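You operate a simulated robot arm through the tools that you are given. There is no shell and no other tool. Be economical: measure what you need, move in short steps, check, and stop when the job is done.

You are at the controls of a simulated robot arm. One attempt, no reset.

Task
Open the cabinet drawer, put both shackles from the top of the steel cabinet away in the inside of the cabinet drawer, then shut the drawer.

Only the result counts: the job must be done as asked and must still hold three seconds after the hand-in. Knocking over, shifting, dropping, spilling or breaking anything else fails it.

Robot
A 6-joint arm with a two-finger parallel gripper on a trunk, on a base that drives. Base frame: it is fixed to the floor where the robot stands at the start and does not move with it; the origin is under the middle of the robot, x ahead of it, y to its left, z up. Readings come in m, rad, newtons and seconds.
With the tool pointing down near the work surface it reaches from about 0.42 to 0.86 m from the robot's upright axis, wherever it stands. Its first joint turns from -2.007 to 2.007 rad. Places, roughly: cabinet drawer [0.8, 0.1, 0.7]; inside of the cabinet drawer [0.8, 0.1, 0.7]. Payload 4.2 kg.
Tool frame: the origin (TCP) lies between the finger pads and is the grasp point; the fingertips stand 0.023 m ahead of it; z points along the fingers, y is the line along which they close. Largest opening 0.094 m; finger width 0.038, thickness 0.01; the body of the gripper, 0.054 by 0.096 m, starts 0.039 m behind the TCP.
Orientation is told as [roll, pitch, yaw] about the base's x, y, z axes, in that order, counted from this pose: with the fingers straight down and closing along the base's y, the tool's x points along the base's -x, its y along +y and its z along -z.

Tools
- The arm moves only by the tool nudge_tool. Its argument "deltas" is one flat list of numbers, 7 for each row, row after row: the shift along the tool's x, y, z in m, then the turn, a rotation vector about the tool's x, y, z in rad, then the gripper command, from -1 (fully open) to 1 (shut), values between in proportion. In form: [tx, ty, tz, rx, ry, rz, hand, tx, ty, tz, rx, ry, rz, hand, ...]. A call has 1 to 8 rows; each row shifts and turns the commanded pose from where the row before left it, along the tool's axes as they then stand. A row lasts 0.2 s, in which the tool goes at most 0.05 m and 0.15 rad; a call with a longer step from one row to the next is refused whole, and so is a gripper value outside its range. Where a pose cannot be reached the arm comes as near as it can. A force on the tool above 40 N (or 10 N above the force at the start of the call, whichever is more), or a blocked arm, ends the call early, and 0.2 s more pass. The fingers move at their own pace (about 0.108 m/s each) and stop on an object; they squeeze with about 24 N. The grip force told is the motor's: it shows also when the fingers shut on nothing. Time passes only in rows, and 0.2 s behind the last, so rows that do not move let the fingers close. It gives the time, the measured TCP pose, the force on the tool (base axes), the opening and the grip force at its end, in the units of the frame above (readings bear some noise).
- Cameras (640 x 400 px; columns grow to the right, rows downward): "scene" is now at [0.2086, 0.1861, 1.5265]; the picture's right is [-0.20, -0.98, 0.00], its down [-0.79, 0.16, -0.59] and it looks along [0.57, -0.12, -0.81] (base axes); focal length 262 px, centre (320, 200). "wrist" rides on the gripper at [0.086, 0.016, -0.075] in the tool frame; the picture's right is [-0.18, 0.98, 0.00], its down [-0.58, -0.11, -0.81] and it looks along [-0.79, -0.15, 0.59] (tool axes); focal length 243 px, centre (320, 200). There is no depth. A picture from a camera that has moved, and an enlarged one, comes with that camera's place and axes in the base frame and with its lens. The place of the scene camera against the robot may be out by one fixed shift of up to 0.025 m in any direction.
- snapshot(camera): a new picture of that camera. No time passes.
- lift_body(by): slides the trunk up (or, below 0, down) by that many m; the arm and the scene camera ride with it, the base frame stays. It gives what a move gives, with no picture.
- base_move(legs): drives the robot by 1 to 6 legs, each [ahead, turn to the left] in m and rad, along the robot's own axes; the way and the turn of a leg run together, so that a leg with both is an arc; at most 1.5 m and 3.142 rad a leg. The arm and the cameras ride along, it lands a little off, and it stops where it bumps. It gives what a move gives.
- aim_head(pan, tilt): turns the head with the scene camera to pan (to the left, within 1.396 rad either way) and tilt (down, from -0.506 to 1.204), counted from straight ahead of the robot. It gives what a move gives.
- enlarge(camera, box): a new picture of the part [left, top, right, bottom] of that camera's present view, enlarged. No time passes.
- close_job(): hands the job in; it is judged then, once.

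Work in short steps. Places have to be worked out from the pictures, the camera data and where the tool is seen: move nearer, look again, correct. Check each grasp and each placing, and mend what went wrong. You have 165 turns and 128 pictures in all, those below and enlarged ones among them. Open the gripper and draw the arm clear of the work before you hand the job in, unless the task says otherwise; then end with one line.

The tools are called after "Emit:" by a JSON object that holds its "method" and its "body". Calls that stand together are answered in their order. nudge_tool: Moves the arm, as the interface text tells. Its arguments: {"type":"object","properties":{"deltas":{"type":"array"}},"required":["deltas"]} The other tools are called the same way: lift_body (by) slides the trunk up or down; base_move (legs) drives the base; aim_head (pan, tilt) turns the head that bears the scene camera; snapshot (camera) takes a picture; enlarge (camera, box) takes an enlarged picture of a part of a camera's view; close_job () hands the job in.

At the start:

```text
time: 0.0
ee_pos: [0.5499, 0.2497, 1.1743]
orientation: [0.001, 0.002, 0.001]
force: [0.0, -0.1, 0.5]
finger_gap: 0.0941
finger_force: 0.0
trunk travel left (down, up): [-0.9, 0.09]
robot x, y, heading: [0.0033, -0.0028, -0.001]
head pan, tilt: [-0.201, 0.946]
```

scene: 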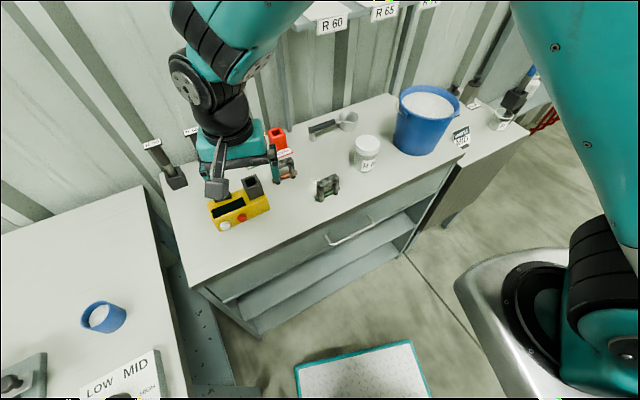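
wrist: 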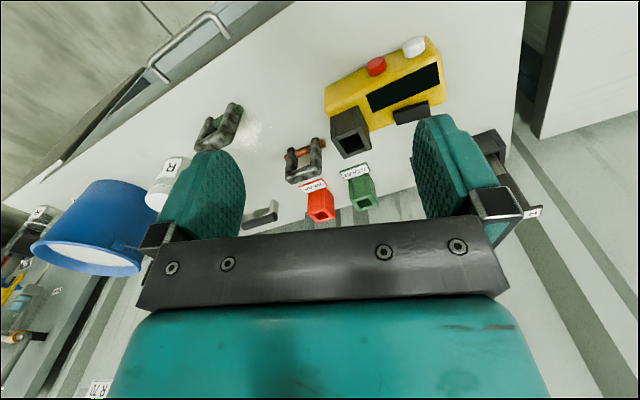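

I'll take closer looks at the handle, the drawer front and the shackles before moving.

Emit:
{"method": "enlarge", "body": {"camera": "scene", "box": [240, 110, 400, 210]}}

Emit:
{"method": "enlarge", "body": {"camera": "scene", "box": [180, 150, 500, 350]}}

Emit:
{"method": "enlarge", "body": {"camera": "wrist", "box": [140, 0, 460, 200]}}

```text
4.00 times, centred on (320, 160) of scene
camera zoom: at [0.2086, 0.1861, 1.5265], right [-0.2, -0.98, 0.0], down [-0.79, 0.16, -0.59], along [0.57, -0.12, -0.81], focal length 1047 px, centre (320, 360)
```

zoom: 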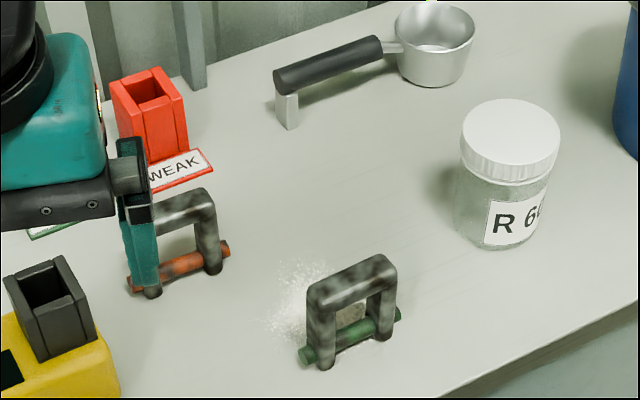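

```text
2.00 times, centred on (340, 250) of scene
camera zoom: at [0.2086, 0.1861, 1.5265], right [-0.2, -0.98, 0.0], down [-0.79, 0.16, -0.59], along [0.57, -0.12, -0.81], focal length 524 px, centre (280, 100)
```

zoom: 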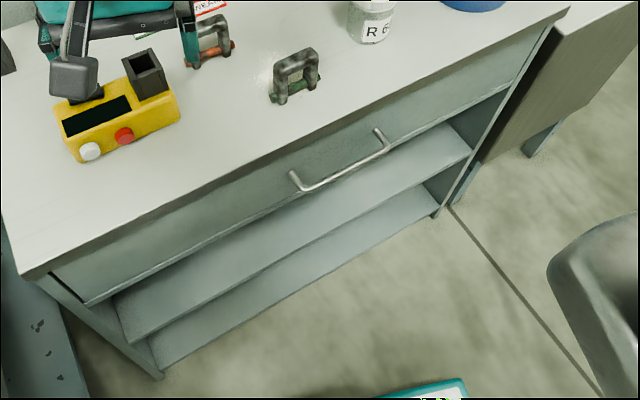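

```text
2.00 times, centred on (300, 100) of wrist
camera zoom: at [0.4623, 0.2656, 1.248], right [0.18, 0.98, 0.0], down [0.58, -0.11, 0.81], along [0.79, -0.15, -0.59], focal length 485 px, centre (360, 400)
```

zoom: 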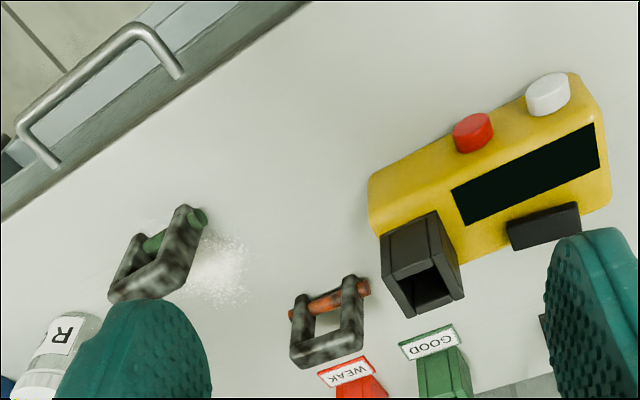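

The cabinet front looks turned about 0.3 rad, and the handle bar sits near (0.58, 0.0, 0.79). I need room to point the tool forward at it, so I back the base off a little first.

Emit:
{"method": "base_move", "body": {"legs": [[-0.22, 0]]}}

Emit:
{"method": "snapshot", "body": {"camera": "scene"}}

```text
time: 1.7
ee_pos: [0.3316, 0.2491, 1.1737]
orientation: [0.0, 0.001, 0.002]
force: [0.2, -0.2, 0.3]
finger_gap: 0.0938
finger_force: 0.0
trunk travel left (down, up): [-0.9, 0.09]
robot x, y, heading: [-0.2165, 0.0024, 0.003]
head pan, tilt: [-0.201, 0.946]
```

```text
122 pictures are left
camera scene: at [-0.0099, 0.1862, 1.5264], right [-0.2, -0.98, 0.0], down [-0.8, 0.16, -0.59], along [0.57, -0.12, -0.81], focal length 262 px, centre (320, 200)
```

scene: 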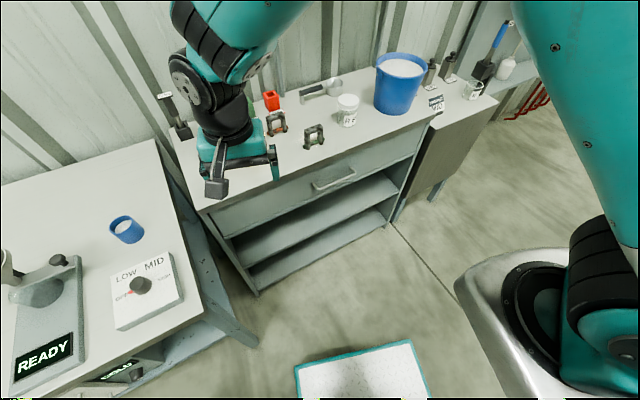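

The base is clear and the tool is free at z 1.17. I now yaw the tool toward the cabinet's direction, start pitching the fingers forward, and move toward the handle's line.

Emit:
{"method": "nudge_tool", "body": {"deltas": [-0.03, -0.03, 0, 0, 0, -0.11, 0, -0.03, -0.03, 0, 0, 0, -0.11, 0, -0.01, -0.03, 0, 0, 0, -0.1, 0, 0, -0.03, 0, 0, -0.14, 0, 0, 0, -0.03, 0, 0, -0.14, 0, 0, 0, -0.03, 0, 0, -0.14, 0, 0, 0, -0.03, 0, 0, -0.14, 0, 0, 0, 0, 0, 0, -0.14, 0, 0]}}

Emit:
{"method": "nudge_tool", "body": {"deltas": [0, 0, 0, 0, -0.145, 0, 0, 0, 0, 0, 0, -0.145, 0, 0, 0, 0, 0, 0, -0.145, 0, 0, 0, 0, 0, 0, -0.145, 0, 0, 0, 0, 0, 0, -0.145, 0, 0, 0, 0, 0, 0, -0.145, 0, 0]}}

Emit:
{"method": "snapshot", "body": {"camera": "scene"}}

Emit:
{"method": "snapshot", "body": {"camera": "wrist"}}

```text
time: 3.5
ee_pos: [0.4483, 0.0521, 1.1721]
orientation: [-0.001, -0.702, 0.321]
force: [-0.6, -0.8, 0.2]
finger_gap: 0.0471
finger_force: 0.1
trunk travel left (down, up): [-0.9, 0.09]
robot x, y, heading: [-0.2179, -0.0001, -0.0]
head pan, tilt: [-0.201, 0.946]
```

```text
time: 4.9
ee_pos: [0.4471, 0.0517, 1.1733]
orientation: [2.808, -1.569, -2.489]
force: [0.0, -0.7, 0.0]
finger_gap: 0.0471
finger_force: 0.0
out of reach, approached as far as the arm can: row 4
trunk travel left (down, up): [-0.9, 0.09]
robot x, y, heading: [-0.2159, 0.0055, 0.004]
head pan, tilt: [-0.201, 0.946]
```

```text
121 pictures are left
camera scene: at [-0.0102, 0.1862, 1.5266], right [-0.2, -0.98, 0.0], down [-0.79, 0.16, -0.59], along [0.57, -0.12, -0.81], focal length 262 px, centre (320, 200)
```

scene: 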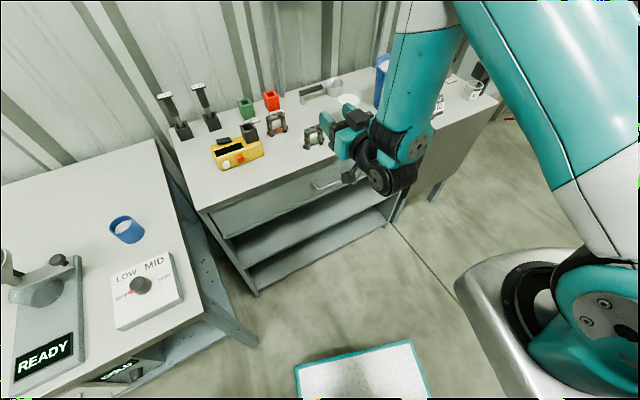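

```text
120 pictures are left
camera wrist: at [0.3716, 0.0446, 1.0869], right [-0.31, 0.93, 0.18], down [-0.73, -0.36, 0.58], along [0.61, 0.04, 0.79], focal length 243 px, centre (320, 200)
```

wrist: 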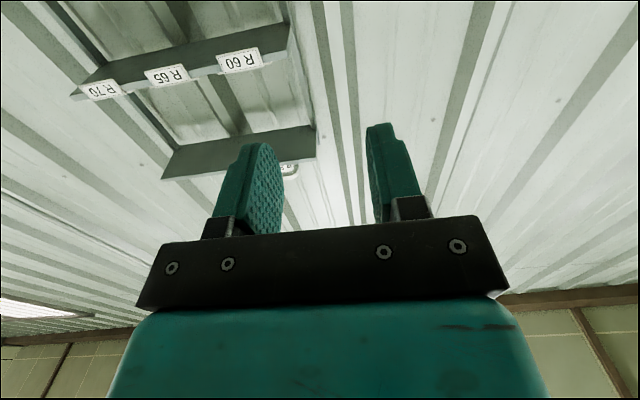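

The tool now points horizontally toward the cabinet. Next I roll it a quarter turn so that the fingers close vertically around the bar.

Emit:
{"method": "nudge_tool", "body": {"deltas": [0, 0, 0, 0, 0, 0.145, 0, 0, 0, 0, 0, 0, 0.145, 0, 0, 0, 0, 0, 0, 0.145, 0, 0, 0, 0, 0, 0, 0.145, 0, 0, 0, 0, 0, 0, 0.145, 0, 0, 0, 0, 0, 0, 0.145, 0]}}

Emit:
{"method": "nudge_tool", "body": {"deltas": [0, 0, 0, 0, 0, 0.14, 0, 0, 0, 0, 0, 0, 0.14, 0, 0, 0, 0, 0, 0, 0.14, 0, 0, 0, 0, 0, 0, 0.14, 0, 0, 0, 0, 0, 0, 0.14, 0]}}

Emit:
{"method": "snapshot", "body": {"camera": "scene"}}

Emit:
{"method": "snapshot", "body": {"camera": "wrist"}}

```text
time: 6.3
ee_pos: [0.4485, 0.0529, 1.1735]
orientation: [1.569, -0.699, -1.249]
force: [0.3, 0.4, -0.2]
finger_gap: 0.0471
finger_force: 0.0
trunk travel left (down, up): [-0.9, 0.09]
robot x, y, heading: [-0.2152, 0.0, 0.003]
head pan, tilt: [-0.201, 0.946]
```

```text
time: 7.5
ee_pos: [0.4489, 0.0526, 1.1732]
orientation: [1.568, 0.003, -1.25]
force: [0.5, -0.7, -0.5]
finger_gap: 0.0473
finger_force: 0.1
trunk travel left (down, up): [-0.9, 0.09]
robot x, y, heading: [-0.2201, -0.0036, 0.0]
head pan, tilt: [-0.201, 0.946]
```

```text
119 pictures are left
camera scene: at [-0.01, 0.1862, 1.5265], right [-0.2, -0.98, 0.0], down [-0.79, 0.16, -0.59], along [0.57, -0.12, -0.81], focal length 262 px, centre (320, 200)
```

scene: 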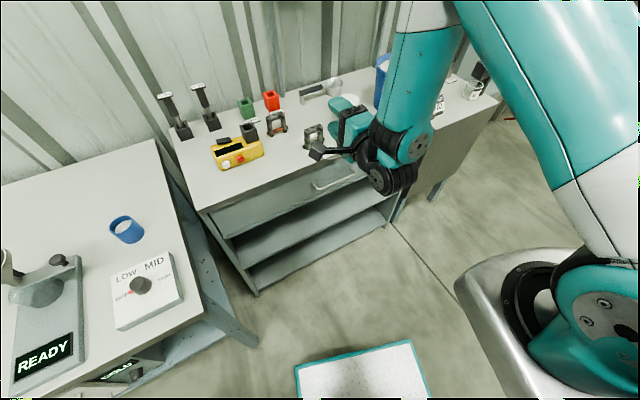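

```text
118 pictures are left
camera wrist: at [0.35, 0.1106, 1.1899], right [0.06, -0.18, 0.98], down [-0.58, -0.81, -0.11], along [0.81, -0.57, -0.15], focal length 243 px, centre (320, 200)
```

wrist: 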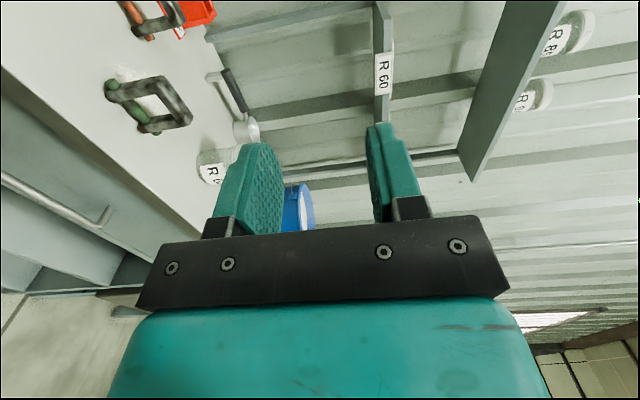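

Orientation is as wanted (tool y up, x left). I shift right and back to line up with the handle, then lower the trunk so the tool comes near the handle's height.

Emit:
{"method": "nudge_tool", "body": {"deltas": [-0.045, 0, -0.01, 0, 0, 0, 0, -0.045, 0, -0.01, 0, 0, 0, 0]}}

Emit:
{"method": "lift_body", "body": {"by": -0.3}}

Emit:
{"method": "snapshot", "body": {"camera": "scene"}}

Emit:
{"method": "snapshot", "body": {"camera": "wrist"}}

```text
time: 8.1
ee_pos: [0.4572, -0.0388, 1.1731]
orientation: [1.57, -0.002, -1.249]
force: [0.2, 0.5, -0.1]
finger_gap: 0.0469
finger_force: 0.0
trunk travel left (down, up): [-0.9, 0.09]
robot x, y, heading: [-0.2176, 0.001, 0.001]
head pan, tilt: [-0.201, 0.946]
```

```text
time: 11.1
ee_pos: [0.4585, -0.0391, 0.871]
orientation: [1.57, 0.0, -1.249]
force: [0.1, 0.3, -0.2]
finger_gap: 0.047
finger_force: 0.2
trunk travel left (down, up): [-0.6, 0.39]
robot x, y, heading: [-0.2199, 0.0034, 0.003]
head pan, tilt: [-0.201, 0.946]
```

```text
117 pictures are left
camera scene: at [-0.01, 0.1862, 1.2265], right [-0.2, -0.98, 0.0], down [-0.79, 0.16, -0.59], along [0.57, -0.12, -0.81], focal length 262 px, centre (320, 200)
```

scene: 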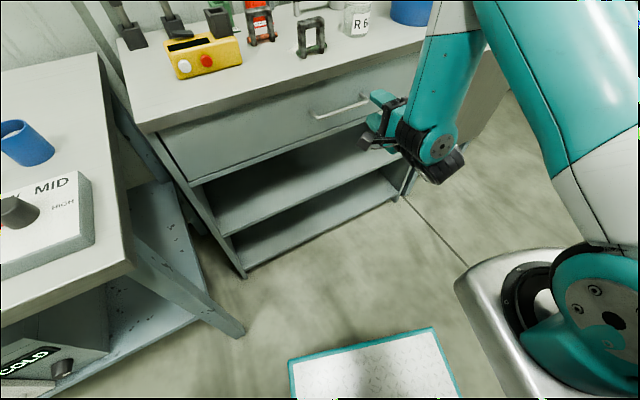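

```text
116 pictures are left
camera wrist: at [0.3596, 0.0194, 0.889], right [0.06, -0.17, 0.98], down [-0.58, -0.81, -0.11], along [0.81, -0.57, -0.15], focal length 243 px, centre (320, 200)
```

wrist: 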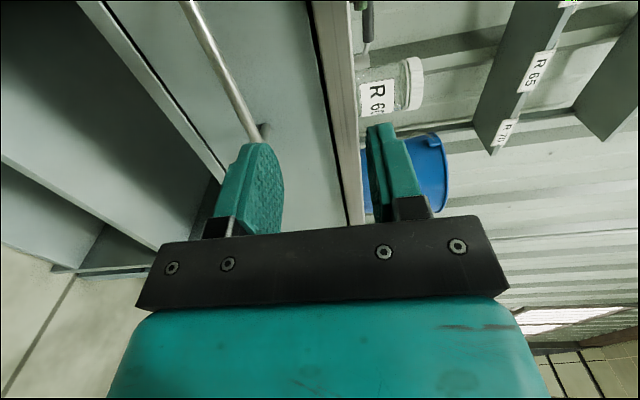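

Triangulating the bar from both cameras puts it at about z 0.80, with its middle at (0.583, 0.003). I lower the tool to that height and look.

Emit:
{"method": "nudge_tool", "body": {"deltas": [0, -0.035, 0, 0, 0, 0, -0.1, 0, -0.035, 0, 0, 0, 0, -0.1, 0.0, 0, 0.035, 0, 0, 0, -0.1]}}

Emit:
{"method": "snapshot", "body": {"camera": "wrist"}}

Emit:
{"method": "enlarge", "body": {"camera": "scene", "box": [270, 50, 470, 175]}}

```text
time: 11.9
ee_pos: [0.4925, -0.0275, 0.8018]
orientation: [1.571, 0.0, -1.251]
force: [-0.4, -0.4, 0.5]
finger_gap: 0.0517
finger_force: 0.1
trunk travel left (down, up): [-0.6, 0.39]
robot x, y, heading: [-0.2183, 0.0019, -0.003]
head pan, tilt: [-0.201, 0.946]
```

```text
115 pictures are left
camera wrist: at [0.3935, 0.0308, 0.818], right [0.06, -0.17, 0.98], down [-0.58, -0.81, -0.11], along [0.81, -0.57, -0.15], focal length 243 px, centre (320, 200)
```

wrist: 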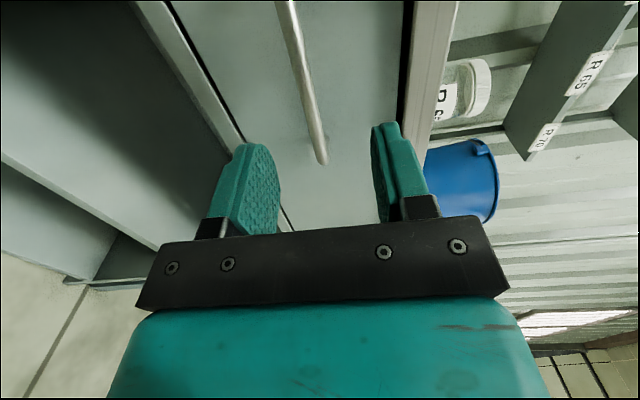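

```text
3.20 times, centred on (370, 112) of scene
camera zoom: at [-0.0101, 0.1861, 1.2265], right [-0.2, -0.98, 0.0], down [-0.79, 0.16, -0.59], along [0.57, -0.12, -0.81], focal length 838 px, centre (160, 480)
```

zoom: 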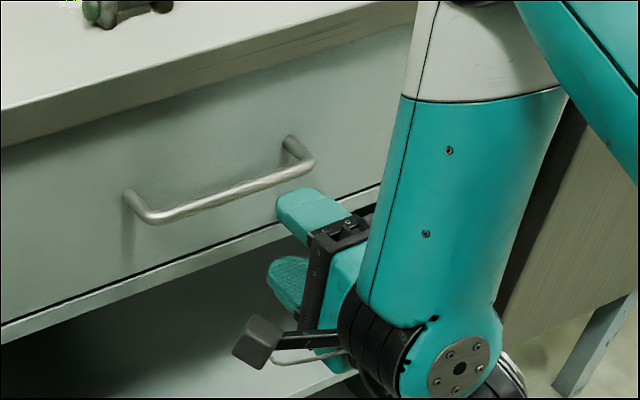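

The bar lies between the finger heights, at about z 0.793. I drop 8 mm and advance until the bar sits between the pads.

Emit:
{"method": "nudge_tool", "body": {"deltas": [0, -0.008, 0.02, 0, 0, 0, -0.1, 0, 0, 0.025, 0, 0, 0, -0.1, 0, 0, 0.025, 0, 0, 0, -0.1, 0, 0, 0.01, 0, 0, 0, -0.1]}}

Emit:
{"method": "snapshot", "body": {"camera": "wrist"}}

Emit:
{"method": "enlarge", "body": {"camera": "scene", "box": [270, 50, 470, 175]}}

```text
time: 12.9
ee_pos: [0.5674, -0.0034, 0.7938]
orientation: [1.571, 0.001, -1.249]
force: [-0.3, -0.1, 0.6]
finger_gap: 0.0517
finger_force: 0.2
trunk travel left (down, up): [-0.6, 0.39]
robot x, y, heading: [-0.2177, 0.0033, 0.005]
head pan, tilt: [-0.201, 0.946]
```

```text
113 pictures are left
camera wrist: at [0.4689, 0.0547, 0.8102], right [0.06, -0.17, 0.98], down [-0.58, -0.81, -0.11], along [0.81, -0.57, -0.15], focal length 243 px, centre (320, 200)
```

wrist: 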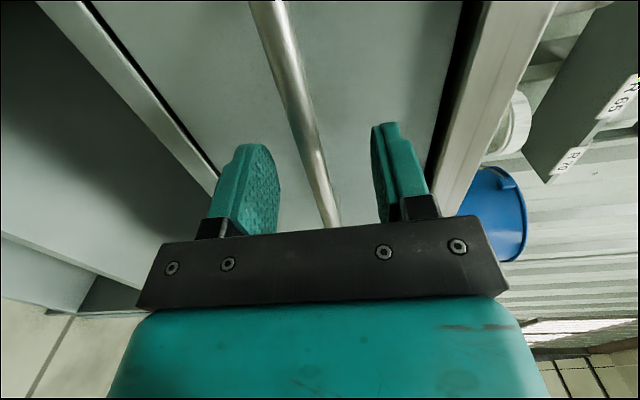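

```text
3.20 times, centred on (370, 112) of scene
camera zoom: at [-0.01, 0.1861, 1.2265], right [-0.2, -0.98, 0.0], down [-0.79, 0.16, -0.59], along [0.57, -0.12, -0.81], focal length 838 px, centre (160, 480)
```

zoom: 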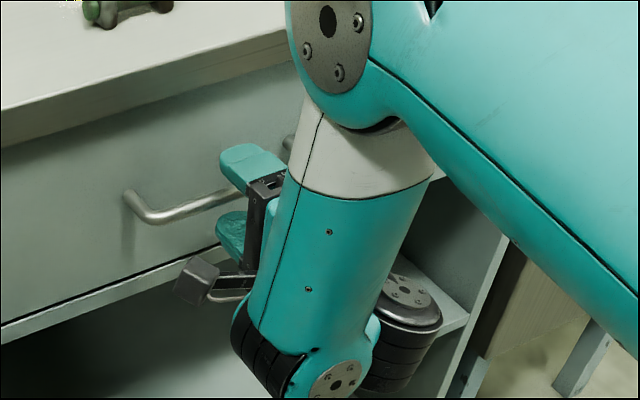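

The bar runs between the pads. I advance another 8 mm and close.

Emit:
{"method": "nudge_tool", "body": {"deltas": [0, 0, 0.008, 0, 0, 0, -0.1, 0, 0, 0, 0, 0, 0, 1, 0, 0, 0, 0, 0, 0, 1, 0, 0, 0, 0, 0, 0, 1]}}

Emit:
{"method": "snapshot", "body": {"camera": "wrist"}}

```text
time: 13.9
ee_pos: [0.5703, -0.0004, 0.7904]
orientation: [1.564, 0.0, -1.249]
force: [-1.9, 1.3, -36.6]
finger_gap: 0.0117
finger_force: 45.4
out of reach, approached as far as the arm can: row 1
trunk travel left (down, up): [-0.6, 0.39]
robot x, y, heading: [-0.2208, -0.0022, 0.002]
head pan, tilt: [-0.201, 0.946]
```

```text
111 pictures are left
camera wrist: at [0.4722, 0.0574, 0.8071], right [0.06, -0.17, 0.98], down [-0.58, -0.81, -0.1], along [0.81, -0.57, -0.15], focal length 243 px, centre (320, 200)
```

wrist: 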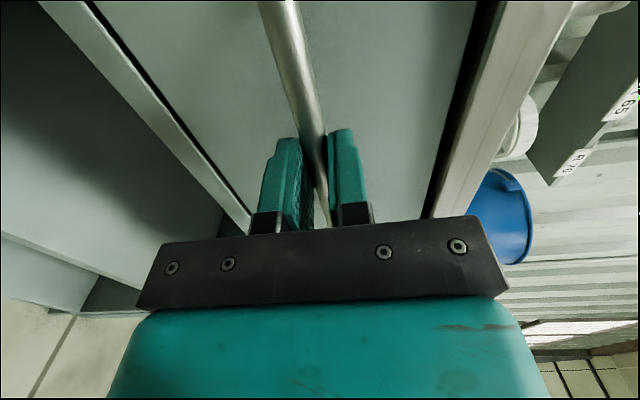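

The bar is gripped (gap 11.7 mm), with a vertical load because it sits a little lower. I ease down and begin pulling gently.

Emit:
{"method": "nudge_tool", "body": {"deltas": [0, -0.005, 0, 0, 0, 0, 1, 0, 0, -0.015, 0, 0, 0, 1]}}

```text
time: 14.5
ee_pos: [0.5568, -0.0046, 0.7904]
orientation: [1.573, -0.001, -1.247]
force: [1.0, 2.5, -12.3]
finger_gap: 0.0116
finger_force: 44.9
trunk travel left (down, up): [-0.6, 0.39]
robot x, y, heading: [-0.2193, 0.0002, -0.001]
head pan, tilt: [-0.201, 0.946]
```

Force stays low and the tool moved back 13 mm, so I keep pulling in 2 cm rows.

Emit:
{"method": "nudge_tool", "body": {"deltas": [0, -0.001, -0.02, 0, 0, 0, 1, 0, 0, -0.02, 0, 0, 0, 1, 0, 0, -0.02, 0, 0, 0, 1, 0, 0, -0.02, 0, 0, 0, 1]}}

Emit:
{"method": "snapshot", "body": {"camera": "scene"}}

Emit:
{"method": "snapshot", "body": {"camera": "wrist"}}

```text
time: 15.5
ee_pos: [0.481, -0.0297, 0.7898]
orientation: [1.576, 0.001, -1.248]
force: [0.5, 1.9, 10.8]
finger_gap: 0.0117
finger_force: 45.4
trunk travel left (down, up): [-0.6, 0.39]
robot x, y, heading: [-0.2196, 0.0013, 0.0]
head pan, tilt: [-0.201, 0.946]
```

```text
110 pictures are left
camera scene: at [-0.0103, 0.1863, 1.2267], right [-0.2, -0.98, 0.0], down [-0.79, 0.16, -0.59], along [0.57, -0.12, -0.81], focal length 262 px, centre (320, 200)
```

scene: 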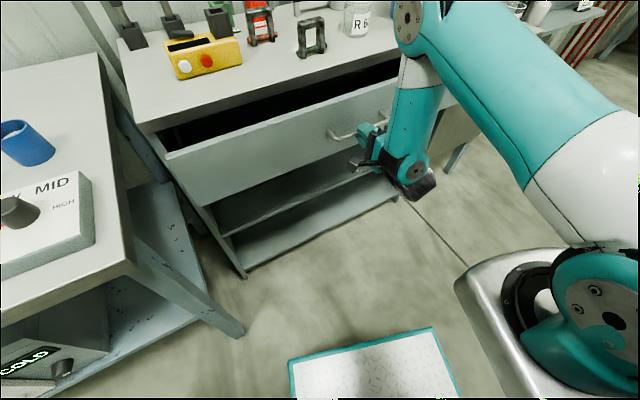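

```text
109 pictures are left
camera wrist: at [0.3825, 0.0282, 0.8062], right [0.06, -0.18, 0.98], down [-0.58, -0.81, -0.11], along [0.81, -0.56, -0.15], focal length 243 px, centre (320, 200)
```

wrist: 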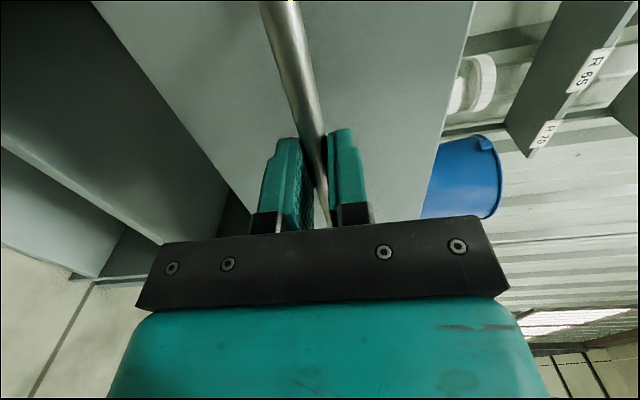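

The drawer slides out freely. I pull another 12 cm.

Emit:
{"method": "nudge_tool", "body": {"deltas": [0, 0.001, -0.02, 0, 0, 0, 1, 0, 0, -0.02, 0, 0, 0, 1, 0, 0, -0.02, 0, 0, 0, 1, 0, 0, -0.02, 0, 0, 0, 1, 0, 0, -0.02, 0, 0, 0, 1, 0, 0, -0.02, 0, 0, 0, 1]}}

Emit:
{"method": "snapshot", "body": {"camera": "scene"}}

```text
time: 16.6
ee_pos: [0.4332, -0.0454, 0.7903]
orientation: [1.543, 0.0, -1.266]
force: [0.4, -3.9, -13.6]
finger_gap: 0.0121
finger_force: 45.3
out of reach, approached as far as the arm can: row 3, 4, 5
trunk travel left (down, up): [-0.6, 0.39]
robot x, y, heading: [-0.2156, 0.0012, -0.0]
head pan, tilt: [-0.201, 0.946]
stopped in row 5: the force on the tool passed its limit (the readings are from after the stop); the commanded pose is now the measured one
```

```text
108 pictures are left
camera scene: at [-0.0091, 0.1856, 1.2262], right [-0.2, -0.98, 0.0], down [-0.79, 0.16, -0.58], along [0.57, -0.12, -0.81], focal length 262 px, centre (320, 200)
```

scene: 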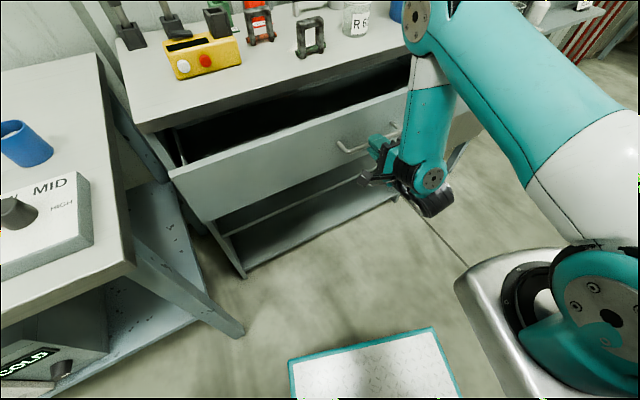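

The arm reached its own limit (the drawer is about 14 cm out). I draw the rest with the base, backing 7 cm while still holding the bar.

Emit:
{"method": "base_move", "body": {"legs": [[-0.07, 0]]}}

Emit:
{"method": "snapshot", "body": {"camera": "scene"}}

Emit:
{"method": "snapshot", "body": {"camera": "wrist"}}

```text
time: 17.4
ee_pos: [0.4185, -0.0494, 0.7904]
orientation: [1.542, -0.001, -1.274]
force: [1.8, -3.0, -5.0]
finger_gap: 0.0118
finger_force: 44.4
trunk travel left (down, up): [-0.6, 0.39]
robot x, y, heading: [-0.2358, 0.0015, -0.002]
head pan, tilt: [-0.201, 0.946]
stopped in leg 1: the force on the tool passed its limit (the readings are from after the stop); the commanded pose is now the measured one
```

```text
107 pictures are left
camera scene: at [-0.0259, 0.1849, 1.2266], right [-0.2, -0.98, 0.0], down [-0.79, 0.16, -0.58], along [0.57, -0.12, -0.81], focal length 262 px, centre (320, 200)
```

scene: 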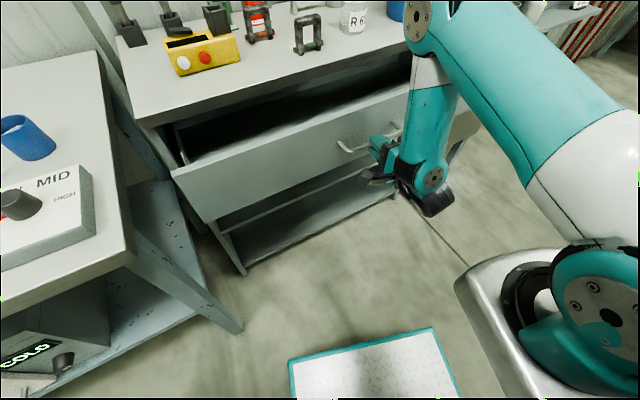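

```text
106 pictures are left
camera wrist: at [0.322, 0.0115, 0.809], right [0.08, -0.17, 0.98], down [-0.6, -0.79, -0.09], along [0.79, -0.59, -0.17], focal length 243 px, centre (320, 200)
```

wrist: 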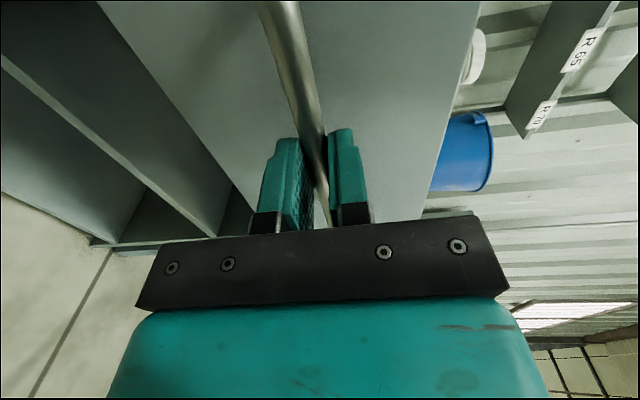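

The drawer is about 16 cm out. I make a small arm pull to learn whether it is at its stop.

Emit:
{"method": "nudge_tool", "body": {"deltas": [0, 0, -0.01, 0, 0, 0, 1, 0, 0, -0.01, 0, 0, 0, 1]}}

```text
time: 18.0
ee_pos: [0.4115, -0.0513, 0.7905]
orientation: [1.536, -0.001, -1.276]
force: [2.7, -8.4, -10.4]
finger_gap: 0.0118
finger_force: 45.2
out of reach, approached as far as the arm can: row 1, 2
trunk travel left (down, up): [-0.6, 0.39]
robot x, y, heading: [-0.2352, -0.0016, 0.001]
head pan, tilt: [-0.201, 0.946]
```

It still slides; only the arm is cramped. I open the fingers, back the base off 15 cm, and will regrip with more arm reach to spare.

Emit:
{"method": "nudge_tool", "body": {"deltas": [0, 0, 0, 0, 0, 0, -0.1, 0, 0, 0, 0, 0, 0, -0.1]}}

Emit:
{"method": "base_move", "body": {"legs": [[-0.15, 0]]}}

Emit:
{"method": "snapshot", "body": {"camera": "scene"}}

Emit:
{"method": "snapshot", "body": {"camera": "wrist"}}

```text
time: 18.6
ee_pos: [0.4134, -0.0504, 0.7914]
orientation: [1.538, -0.001, -1.274]
force: [0.1, 0.2, -0.3]
finger_gap: 0.0515
finger_force: 0.1
trunk travel left (down, up): [-0.6, 0.39]
robot x, y, heading: [-0.235, -0.0015, -0.003]
head pan, tilt: [-0.201, 0.946]
```

```text
time: 20.0
ee_pos: [0.2575, -0.0512, 0.7916]
orientation: [1.538, 0.0, -1.275]
force: [0.8, 0.0, -0.5]
finger_gap: 0.0517
finger_force: 0.1
trunk travel left (down, up): [-0.6, 0.39]
robot x, y, heading: [-0.3877, 0.0016, -0.003]
head pan, tilt: [-0.201, 0.946]
```

```text
105 pictures are left
camera scene: at [-0.1797, 0.1856, 1.2265], right [-0.2, -0.98, 0.0], down [-0.79, 0.16, -0.59], along [0.57, -0.12, -0.81], focal length 262 px, centre (320, 200)
```

scene: 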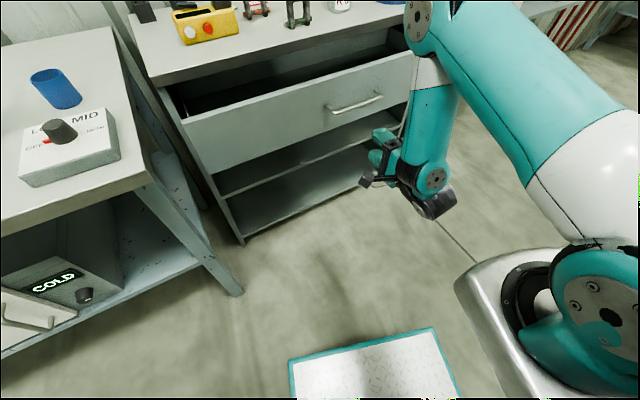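

```text
104 pictures are left
camera wrist: at [0.1619, 0.0109, 0.8101], right [0.08, -0.17, 0.98], down [-0.6, -0.79, -0.08], along [0.79, -0.59, -0.17], focal length 243 px, centre (320, 200)
```

wrist: 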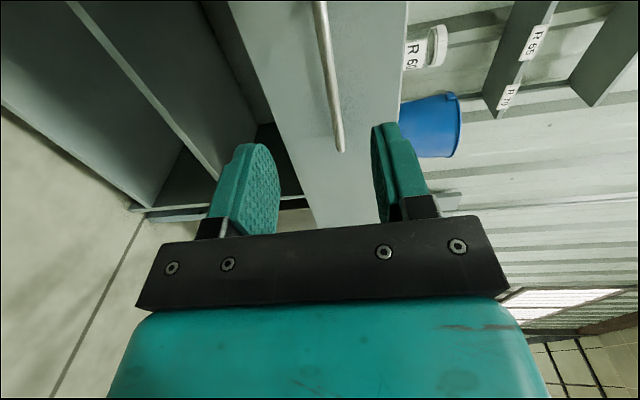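

I reach forward 15 cm to the bar again, levelling the tool slightly.

Emit:
{"method": "nudge_tool", "body": {"deltas": [-0.022, 0, 0, -0.033, 0, 0, -0.1, -0.022, 0, 0.02, 0, 0, 0, -0.1, 0, 0, 0.04, 0, 0, 0, -0.1, 0, 0, 0.04, 0, 0, 0, -0.1, 0, 0, 0.03, 0, 0, 0, -0.1, 0, 0, 0.015, 0, 0, 0, -0.1, 0, 0, 0, 0, 0, 0, -0.1]}}

Emit:
{"method": "snapshot", "body": {"camera": "wrist"}}

Emit:
{"method": "enlarge", "body": {"camera": "scene", "box": [270, 50, 470, 175]}}

```text
time: 21.6
ee_pos: [0.4029, -0.0468, 0.7938]
orientation: [1.571, 0.0, -1.275]
force: [-0.3, -0.2, 0.5]
finger_gap: 0.0516
finger_force: 0.0
out of reach, approached as far as the arm can: row 1, 5, 6
trunk travel left (down, up): [-0.6, 0.39]
robot x, y, heading: [-0.3863, 0.0026, -0.003]
head pan, tilt: [-0.201, 0.946]
```

```text
103 pictures are left
camera wrist: at [0.3045, 0.0137, 0.8097], right [0.05, -0.18, 0.98], down [-0.6, -0.79, -0.11], along [0.8, -0.59, -0.15], focal length 243 px, centre (320, 200)
```

wrist: 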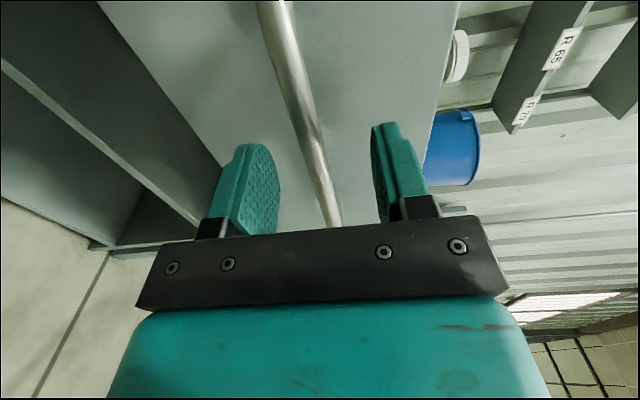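

```text
3.20 times, centred on (370, 112) of scene
camera zoom: at [-0.1796, 0.1856, 1.2265], right [-0.2, -0.98, 0.0], down [-0.79, 0.16, -0.59], along [0.57, -0.12, -0.81], focal length 838 px, centre (160, 480)
```

zoom: 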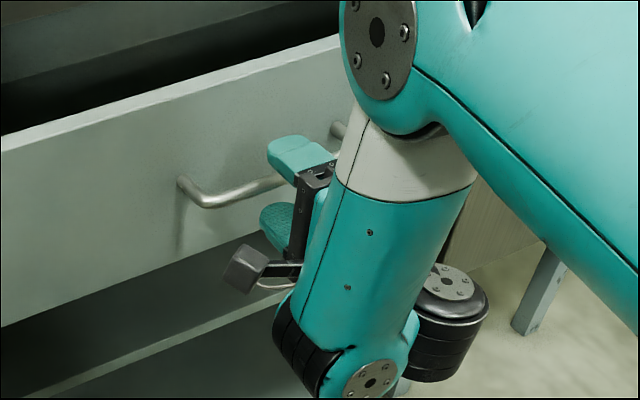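

The bar is between the pads again; I close, lower a touch, and pull about 7 cm more.

Emit:
{"method": "nudge_tool", "body": {"deltas": [0, -0.003, 0, 0, 0, 0, 1, 0, 0, 0, 0, 0, 0, 1, 0, 0, 0, 0, 0, 0, 1]}}

Emit:
{"method": "nudge_tool", "body": {"deltas": [0, 0, -0.02, 0, 0, 0, 1, 0, 0, -0.02, 0, 0, 0, 1, 0, 0, -0.02, 0, 0, 0, 1, 0, 0, -0.02, 0, 0, 0, 1]}}

Emit:
{"method": "snapshot", "body": {"camera": "scene"}}

```text
time: 22.4
ee_pos: [0.4014, -0.0472, 0.7902]
orientation: [1.57, 0.001, -1.275]
force: [-0.7, 1.2, -4.9]
finger_gap: 0.0116
finger_force: 45.4
trunk travel left (down, up): [-0.6, 0.39]
robot x, y, heading: [-0.3899, 0.0026, -0.001]
head pan, tilt: [-0.201, 0.946]
```

```text
time: 23.4
ee_pos: [0.3244, -0.0719, 0.7901]
orientation: [1.576, 0.0, -1.278]
force: [3.7, -8.7, 17.9]
finger_gap: 0.0118
finger_force: 45.0
trunk travel left (down, up): [-0.6, 0.39]
robot x, y, heading: [-0.3872, -0.0017, -0.005]
head pan, tilt: [-0.201, 0.946]
```

```text
101 pictures are left
camera scene: at [-0.18, 0.1852, 1.2269], right [-0.2, -0.98, 0.0], down [-0.79, 0.16, -0.59], along [0.57, -0.12, -0.81], focal length 262 px, centre (320, 200)
```

scene: 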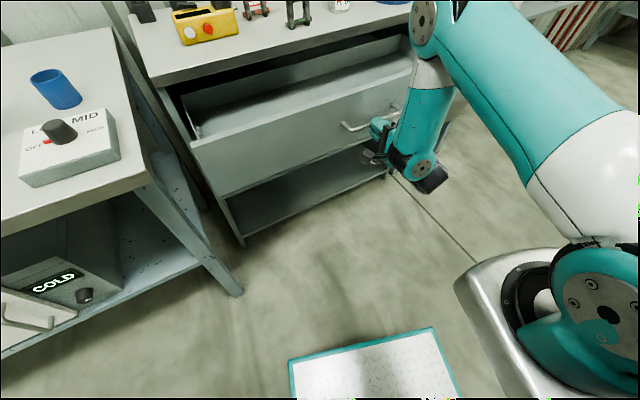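

The drawer is open by about 25 cm. I release the bar, back away, and raise the trunk before turning the tool down.

Emit:
{"method": "nudge_tool", "body": {"deltas": [0, 0, 0, 0, 0, 0, -0.1, 0, 0, 0, 0, 0, 0, -0.1, 0, 0, 0, 0, 0, 0, -0.1]}}

Emit:
{"method": "base_move", "body": {"legs": [[-0.13, 0]]}}

Emit:
{"method": "lift_body", "body": {"by": 0.35}}

Emit:
{"method": "aim_head", "body": {"pan": -0.5, "tilt": 1.1}}

Emit:
{"method": "snapshot", "body": {"camera": "scene"}}

```text
time: 24.2
ee_pos: [0.326, -0.071, 0.7874]
orientation: [1.571, -0.003, -1.273]
force: [0.0, 0.9, 0.1]
finger_gap: 0.0516
finger_force: 0.1
trunk travel left (down, up): [-0.6, 0.39]
robot x, y, heading: [-0.3896, -0.0005, -0.003]
head pan, tilt: [-0.201, 0.946]
```

```text
time: 25.5
ee_pos: [0.1942, -0.0695, 0.7879]
orientation: [1.571, 0.001, -1.27]
force: [0.9, -0.3, 0.5]
finger_gap: 0.0517
finger_force: 0.0
trunk travel left (down, up): [-0.6, 0.39]
robot x, y, heading: [-0.5185, 0.0024, 0.0]
head pan, tilt: [-0.201, 0.946]
```

```text
time: 28.9
ee_pos: [0.1949, -0.0689, 1.1387]
orientation: [1.569, 0.001, -1.274]
force: [0.0, 1.1, 0.2]
finger_gap: 0.0514
finger_force: 0.0
trunk travel left (down, up): [-0.95, 0.04]
robot x, y, heading: [-0.5223, 0.0012, 0.0]
head pan, tilt: [-0.201, 0.946]
```

```text
time: 29.7
ee_pos: [0.1943, -0.0697, 1.1389]
orientation: [1.571, -0.001, -1.272]
force: [0.7, 0.6, 0.7]
finger_gap: 0.0516
finger_force: 0.1
trunk travel left (down, up): [-0.95, 0.04]
robot x, y, heading: [-0.5221, 0.0009, -0.002]
head pan, tilt: [-0.499, 1.1]
```

```text
100 pictures are left
camera scene: at [-0.3272, 0.1707, 1.566], right [-0.48, -0.88, 0.0], down [-0.78, 0.43, -0.45], along [0.4, -0.22, -0.89], focal length 262 px, centre (320, 200)
```

scene: 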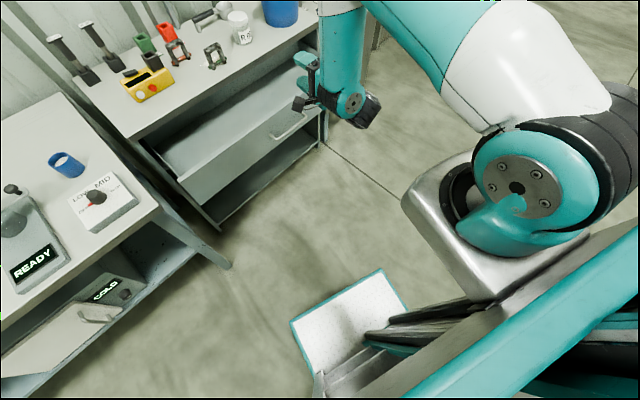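

The drawer is clear and wide open; the carriage rides well above it when the trunk is up. Rolling about tool x brings the fingers straight down with the closing line across the shackles' thin side, which is what I want.

Emit:
{"method": "nudge_tool", "body": {"deltas": [0, 0, 0, 0.143, 0, 0, 0, 0, 0, 0, 0.143, 0, 0, 0, 0, 0, 0, 0.143, 0, 0, 0, 0, 0, 0, 0.143, 0, 0, 0, 0, 0, 0, 0.143, 0, 0, 0, 0, 0, 0, 0.143, 0, 0, 0]}}

Emit:
{"method": "nudge_tool", "body": {"deltas": [0, 0, 0, 0.143, 0, 0, 0, 0, 0, 0, 0.143, 0, 0, 0, 0, 0, 0, 0.143, 0, 0, 0, 0, 0, 0, 0.143, 0, 0, 0, 0, 0, 0, 0.14, 0, 0, 0]}}

Emit:
{"method": "aim_head", "body": {"pan": 0, "tilt": 0.8}}

Emit:
{"method": "snapshot", "body": {"camera": "scene"}}

Emit:
{"method": "snapshot", "body": {"camera": "wrist"}}

```text
time: 31.1
ee_pos: [0.0334, -0.0833, 1.0518]
orientation: [0.736, -0.005, -1.266]
force: [0.6, -1.2, 1.0]
finger_gap: 0.047
finger_force: 0.1
out of reach, approached as far as the arm can: row 2, 3, 4, 5, 6
trunk travel left (down, up): [-0.95, 0.04]
robot x, y, heading: [-0.5209, -0.0017, -0.0]
head pan, tilt: [-0.499, 1.1]
```

```text
time: 32.3
ee_pos: [-0.2295, -0.1619, 0.9201]
orientation: [0.025, -0.004, -1.268]
force: [0.4, 1.1, 0.6]
finger_gap: 0.0469
finger_force: 0.0
out of reach, approached as far as the arm can: row 1, 2, 3, 4, 5
trunk travel left (down, up): [-0.95, 0.04]
robot x, y, heading: [-0.5203, 0.0025, 0.002]
head pan, tilt: [-0.499, 1.1]
```

```text
time: 33.2
ee_pos: [-0.2284, -0.1621, 0.9205]
orientation: [0.027, -0.003, -1.269]
force: [-0.6, 1.2, 0.1]
finger_gap: 0.0469
finger_force: 0.1
trunk travel left (down, up): [-0.95, 0.04]
robot x, y, heading: [-0.5206, 0.0008, -0.001]
head pan, tilt: [0.0, 0.799]
```

```text
99 pictures are left
camera scene: at [-0.302, 0.2007, 1.5877], right [0.0, -1.0, 0.0], down [-0.72, 0.0, -0.7], along [0.7, 0.0, -0.72], focal length 262 px, centre (320, 200)
```

scene: 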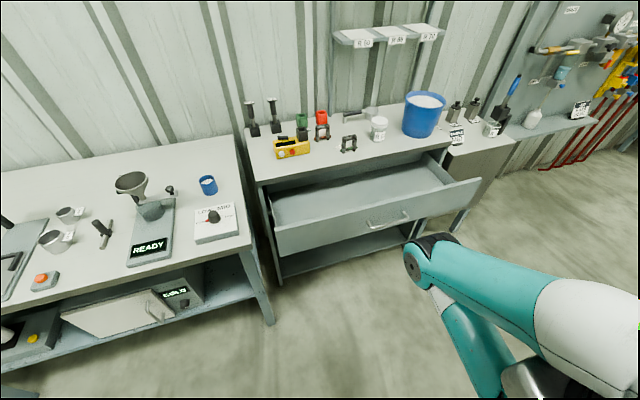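

```text
98 pictures are left
camera wrist: at [-0.2417, -0.0743, 0.9947], right [0.99, 0.12, 0.03], down [0.05, -0.59, 0.8], along [0.11, -0.8, -0.59], focal length 243 px, centre (320, 200)
```

wrist: 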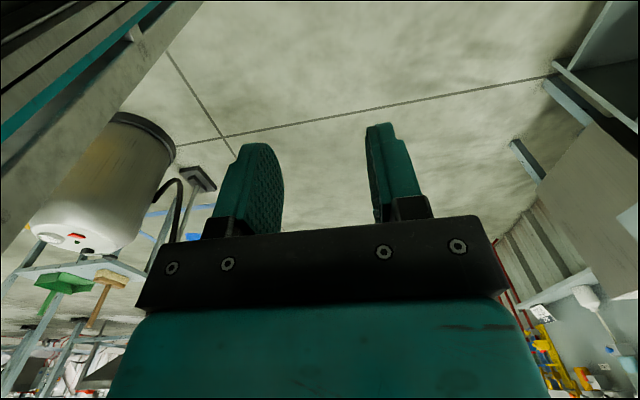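

The roll left the arm folded back, though the tool now points down. I extend it forward and up again, clear of everything.

Emit:
{"method": "nudge_tool", "body": {"deltas": [0, 0, -0.04, 0, 0, 0, 0, 0, 0.03, -0.04, 0, 0, 0, 0, 0, 0.03, -0.04, 0, 0, 0, 0, 0, 0.03, -0.04, 0, 0, 0, 0, 0, 0.04, -0.02, 0, 0, 0, 0, 0, 0.04, 0, 0, 0, 0, 0]}}

Emit:
{"method": "snapshot", "body": {"camera": "scene"}}

```text
time: 34.6
ee_pos: [-0.239, -0.1636, 0.9193]
orientation: [0.008, -0.002, -1.274]
force: [0.3, -0.1, -0.3]
finger_gap: 0.0469
finger_force: 0.1
out of reach, approached as far as the arm can: row 1, 2, 3, 4, 5, 6
trunk travel left (down, up): [-0.95, 0.04]
robot x, y, heading: [-0.5208, -0.0009, -0.002]
head pan, tilt: [0.0, 0.799]
```

```text
97 pictures are left
camera scene: at [-0.3019, 0.2008, 1.5877], right [0.0, -1.0, 0.0], down [-0.72, 0.0, -0.7], along [0.7, 0.0, -0.72], focal length 262 px, centre (320, 200)
```

scene: 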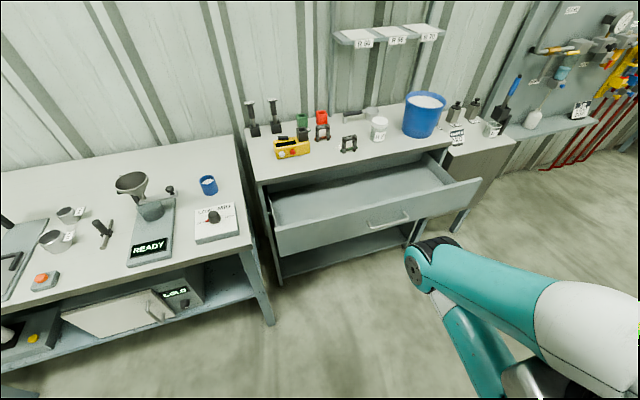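

The arm is against a joint limit in this branch. I undo the roll (all in free space) and will turn the tool down by the way it came.

Emit:
{"method": "nudge_tool", "body": {"deltas": [0, 0, 0, -0.143, 0, 0, 0, 0, 0, 0, -0.143, 0, 0, 0, 0, 0, 0, -0.143, 0, 0, 0, 0, 0, 0, -0.143, 0, 0, 0, 0, 0, 0, -0.143, 0, 0, 0]}}

```text
time: 35.8
ee_pos: [-0.2378, -0.1633, 0.919]
orientation: [0.477, -0.001, -1.272]
force: [0.1, 0.4, -0.5]
finger_gap: 0.047
finger_force: 0.0
out of reach, approached as far as the arm can: row 4, 5
trunk travel left (down, up): [-0.95, 0.04]
robot x, y, heading: [-0.5192, 0.0057, -0.004]
head pan, tilt: [0.0, 0.799]
```

Commands hold at the measured pose, so I now drive the tool forward and up from here.

Emit:
{"method": "nudge_tool", "body": {"deltas": [0, 0.04, -0.02, 0, 0, 0, 0, 0, 0.04, -0.02, 0, 0, 0, 0, 0, 0.04, -0.02, 0, 0, 0, 0, 0, 0.04, -0.02, 0, 0, 0, 0]}}

Emit:
{"method": "snapshot", "body": {"camera": "scene"}}

```text
time: 36.8
ee_pos: [-0.1173, -0.1555, 0.9598]
orientation: [0.478, -0.001, -1.274]
force: [0.1, 0.2, -0.1]
finger_gap: 0.0469
finger_force: 0.1
out of reach, approached as far as the arm can: row 1, 2, 3, 4
trunk travel left (down, up): [-0.95, 0.04]
robot x, y, heading: [-0.5182, 0.0008, -0.003]
head pan, tilt: [0.0, 0.799]
```

```text
96 pictures are left
camera scene: at [-0.3022, 0.2004, 1.5878], right [0.0, -1.0, 0.0], down [-0.72, 0.0, -0.7], along [0.7, 0.0, -0.72], focal length 262 px, centre (320, 200)
```

scene: 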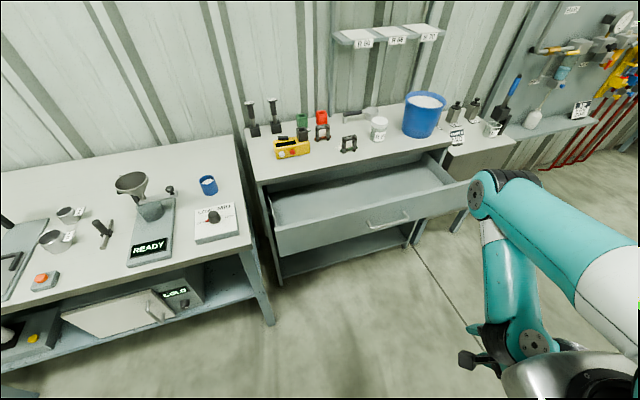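

It's unfolding. I go on forward while bringing the tool back to horizontal.

Emit:
{"method": "nudge_tool", "body": {"deltas": [0, 0.03, 0.01, -0.143, 0, 0, 0, 0, 0.03, 0.015, -0.143, 0, 0, 0, 0, 0.03, 0.02, -0.143, 0, 0, 0, 0, 0.03, 0.02, -0.143, 0, 0, 0, 0, 0.03, 0.03, -0.143, 0, 0, 0, 0, 0.03, 0.03, -0.143, 0, 0, 0, 0, 0.03, 0.03, -0.143, 0, 0, 0, 0, 0.02, 0.03, -0.09, 0, 0, 0]}}

Emit:
{"method": "snapshot", "body": {"camera": "scene"}}

```text
time: 38.6
ee_pos: [0.1592, -0.0678, 1.0563]
orientation: [1.569, -0.003, -1.274]
force: [-0.2, 0.4, 0.6]
finger_gap: 0.047
finger_force: 0.1
out of reach, approached as far as the arm can: row 7
trunk travel left (down, up): [-0.95, 0.04]
robot x, y, heading: [-0.5226, -0.0029, -0.003]
head pan, tilt: [0.0, 0.799]
```

```text
95 pictures are left
camera scene: at [-0.302, 0.2006, 1.5878], right [0.0, -1.0, 0.0], down [-0.72, 0.0, -0.7], along [0.7, 0.0, -0.72], focal length 262 px, centre (320, 200)
```

scene: 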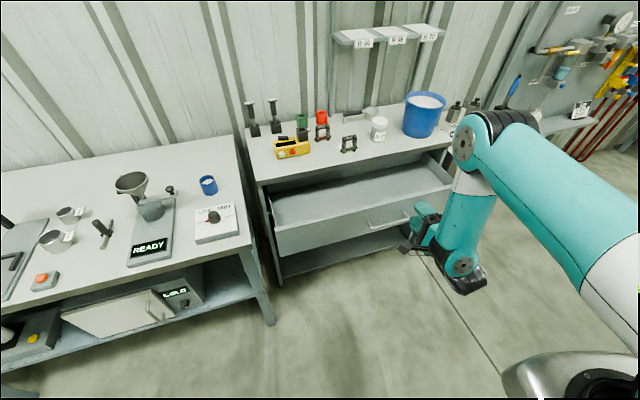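

Good, back in the earlier forward pose. Now I undo the roll about the tool axis, then pitch the fingers down.

Emit:
{"method": "nudge_tool", "body": {"deltas": [0, 0.03, 0, 0, 0, -0.143, 0, 0, 0.03, 0, 0, 0, -0.143, 0, 0, 0.03, 0, 0, 0, -0.143, 0, 0, 0, 0, 0, 0, -0.143, 0, 0, 0, 0, 0, 0, -0.143, 0, 0, 0, 0, 0, 0, -0.143, 0, 0, 0, 0, 0, 0, -0.143, 0, 0, 0, 0, 0, 0, -0.143, 0]}}

Emit:
{"method": "nudge_tool", "body": {"deltas": [0, 0, 0, 0, 0, -0.143, 0, 0, 0, 0, 0, 0, -0.143, 0, 0, 0, 0, 0, 0, -0.143, 0, 0, 0, 0, 0, 0.14, 0, 0, 0, 0, 0, 0, 0.14, 0, 0, 0, 0, 0, 0, 0.14, 0, 0, 0, 0, 0, 0, 0.14, 0, 0]}}

Emit:
{"method": "nudge_tool", "body": {"deltas": [0, 0, 0, 0, 0.143, 0, 0, 0, 0, 0, 0, 0.143, 0, 0, 0, 0, 0, 0, 0.143, 0, 0, 0, 0, 0, 0, 0.143, 0, 0, 0, 0, 0, 0, 0.143, 0, 0, 0, 0, 0, 0, 0.143, 0, 0, 0, 0, 0, 0, 0.143, 0, 0]}}

Emit:
{"method": "snapshot", "body": {"camera": "scene"}}

```text
time: 40.4
ee_pos: [0.155, -0.0557, 1.1418]
orientation: [1.563, -1.147, -1.267]
force: [0.7, 0.2, 0.4]
finger_gap: 0.0471
finger_force: 0.0
trunk travel left (down, up): [-0.95, 0.04]
robot x, y, heading: [-0.5205, 0.0017, 0.002]
head pan, tilt: [0.0, 0.799]
```

```text
time: 42.0
ee_pos: [0.1072, -0.0536, 1.128]
orientation: [-0.009, -1.013, 0.305]
force: [0.2, -0.3, 0.1]
finger_gap: 0.047
finger_force: 0.0
out of reach, approached as far as the arm can: row 6, 7
trunk travel left (down, up): [-0.95, 0.04]
robot x, y, heading: [-0.5218, 0.0028, -0.004]
head pan, tilt: [0.0, 0.799]
```

```text
time: 43.6
ee_pos: [-0.2069, -0.0931, 0.9193]
orientation: [-0.004, -0.008, 0.297]
force: [0.4, -0.3, 0.6]
finger_gap: 0.0472
finger_force: 0.1
out of reach, approached as far as the arm can: row 1, 2, 3, 4, 5, 6, 7
trunk travel left (down, up): [-0.95, 0.04]
robot x, y, heading: [-0.5261, -0.0015, -0.003]
head pan, tilt: [0.0, 0.799]
```

```text
94 pictures are left
camera scene: at [-0.3009, 0.2007, 1.5877], right [0.0, -1.0, 0.0], down [-0.72, 0.0, -0.7], along [0.7, 0.0, -0.72], focal length 262 px, centre (320, 200)
```

scene: 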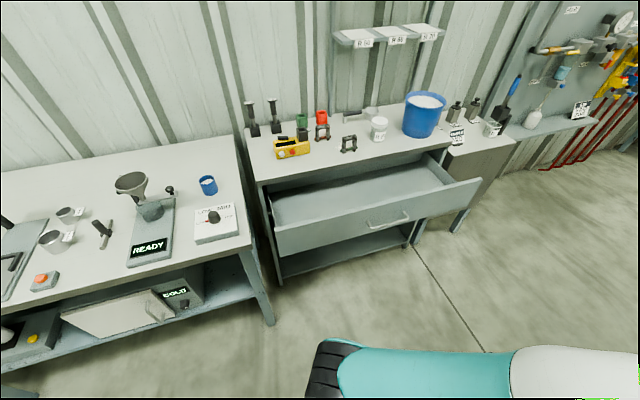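

The fingers point down again with heading about 0.3, but folded near the body. I try extending forward and up from here.

Emit:
{"method": "nudge_tool", "body": {"deltas": [-0.04, 0, -0.02, 0, 0, 0, 0, -0.04, 0, -0.02, 0, 0, 0, 0, -0.04, 0, -0.02, 0, 0, 0, 0]}}

Emit:
{"method": "aim_head", "body": {"pan": -0.9, "tilt": 0.9}}

Emit:
{"method": "snapshot", "body": {"camera": "scene"}}

```text
time: 44.4
ee_pos: [-0.2081, -0.0806, 0.9194]
orientation: [-0.002, -0.009, 0.298]
force: [0.3, 0.4, -1.5]
finger_gap: 0.0471
finger_force: 0.0
out of reach, approached as far as the arm can: row 1, 2, 3
trunk travel left (down, up): [-0.95, 0.04]
robot x, y, heading: [-0.5204, -0.0008, -0.002]
head pan, tilt: [0.0, 0.799]
```

```text
time: 45.6
ee_pos: [-0.2089, -0.082, 0.9194]
orientation: [-0.003, -0.01, 0.296]
force: [0.0, 0.9, 0.0]
finger_gap: 0.0468
finger_force: 0.0
trunk travel left (down, up): [-0.95, 0.04]
robot x, y, heading: [-0.5234, 0.0009, -0.0]
head pan, tilt: [-0.901, 0.901]
```

```text
93 pictures are left
camera scene: at [-0.3358, 0.1418, 1.5798], right [-0.78, -0.62, 0.0], down [-0.49, 0.61, -0.62], along [0.39, -0.49, -0.78], focal length 262 px, centre (320, 200)
```

scene: 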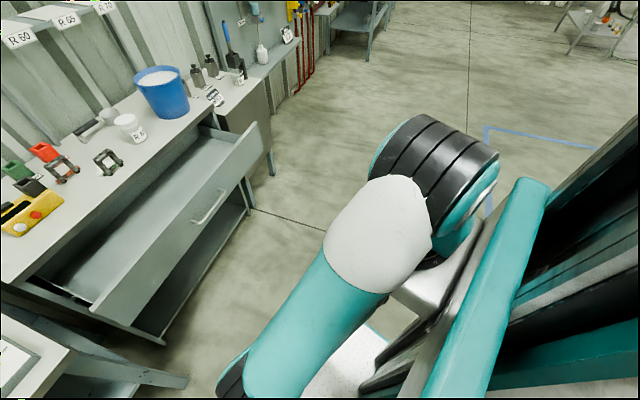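

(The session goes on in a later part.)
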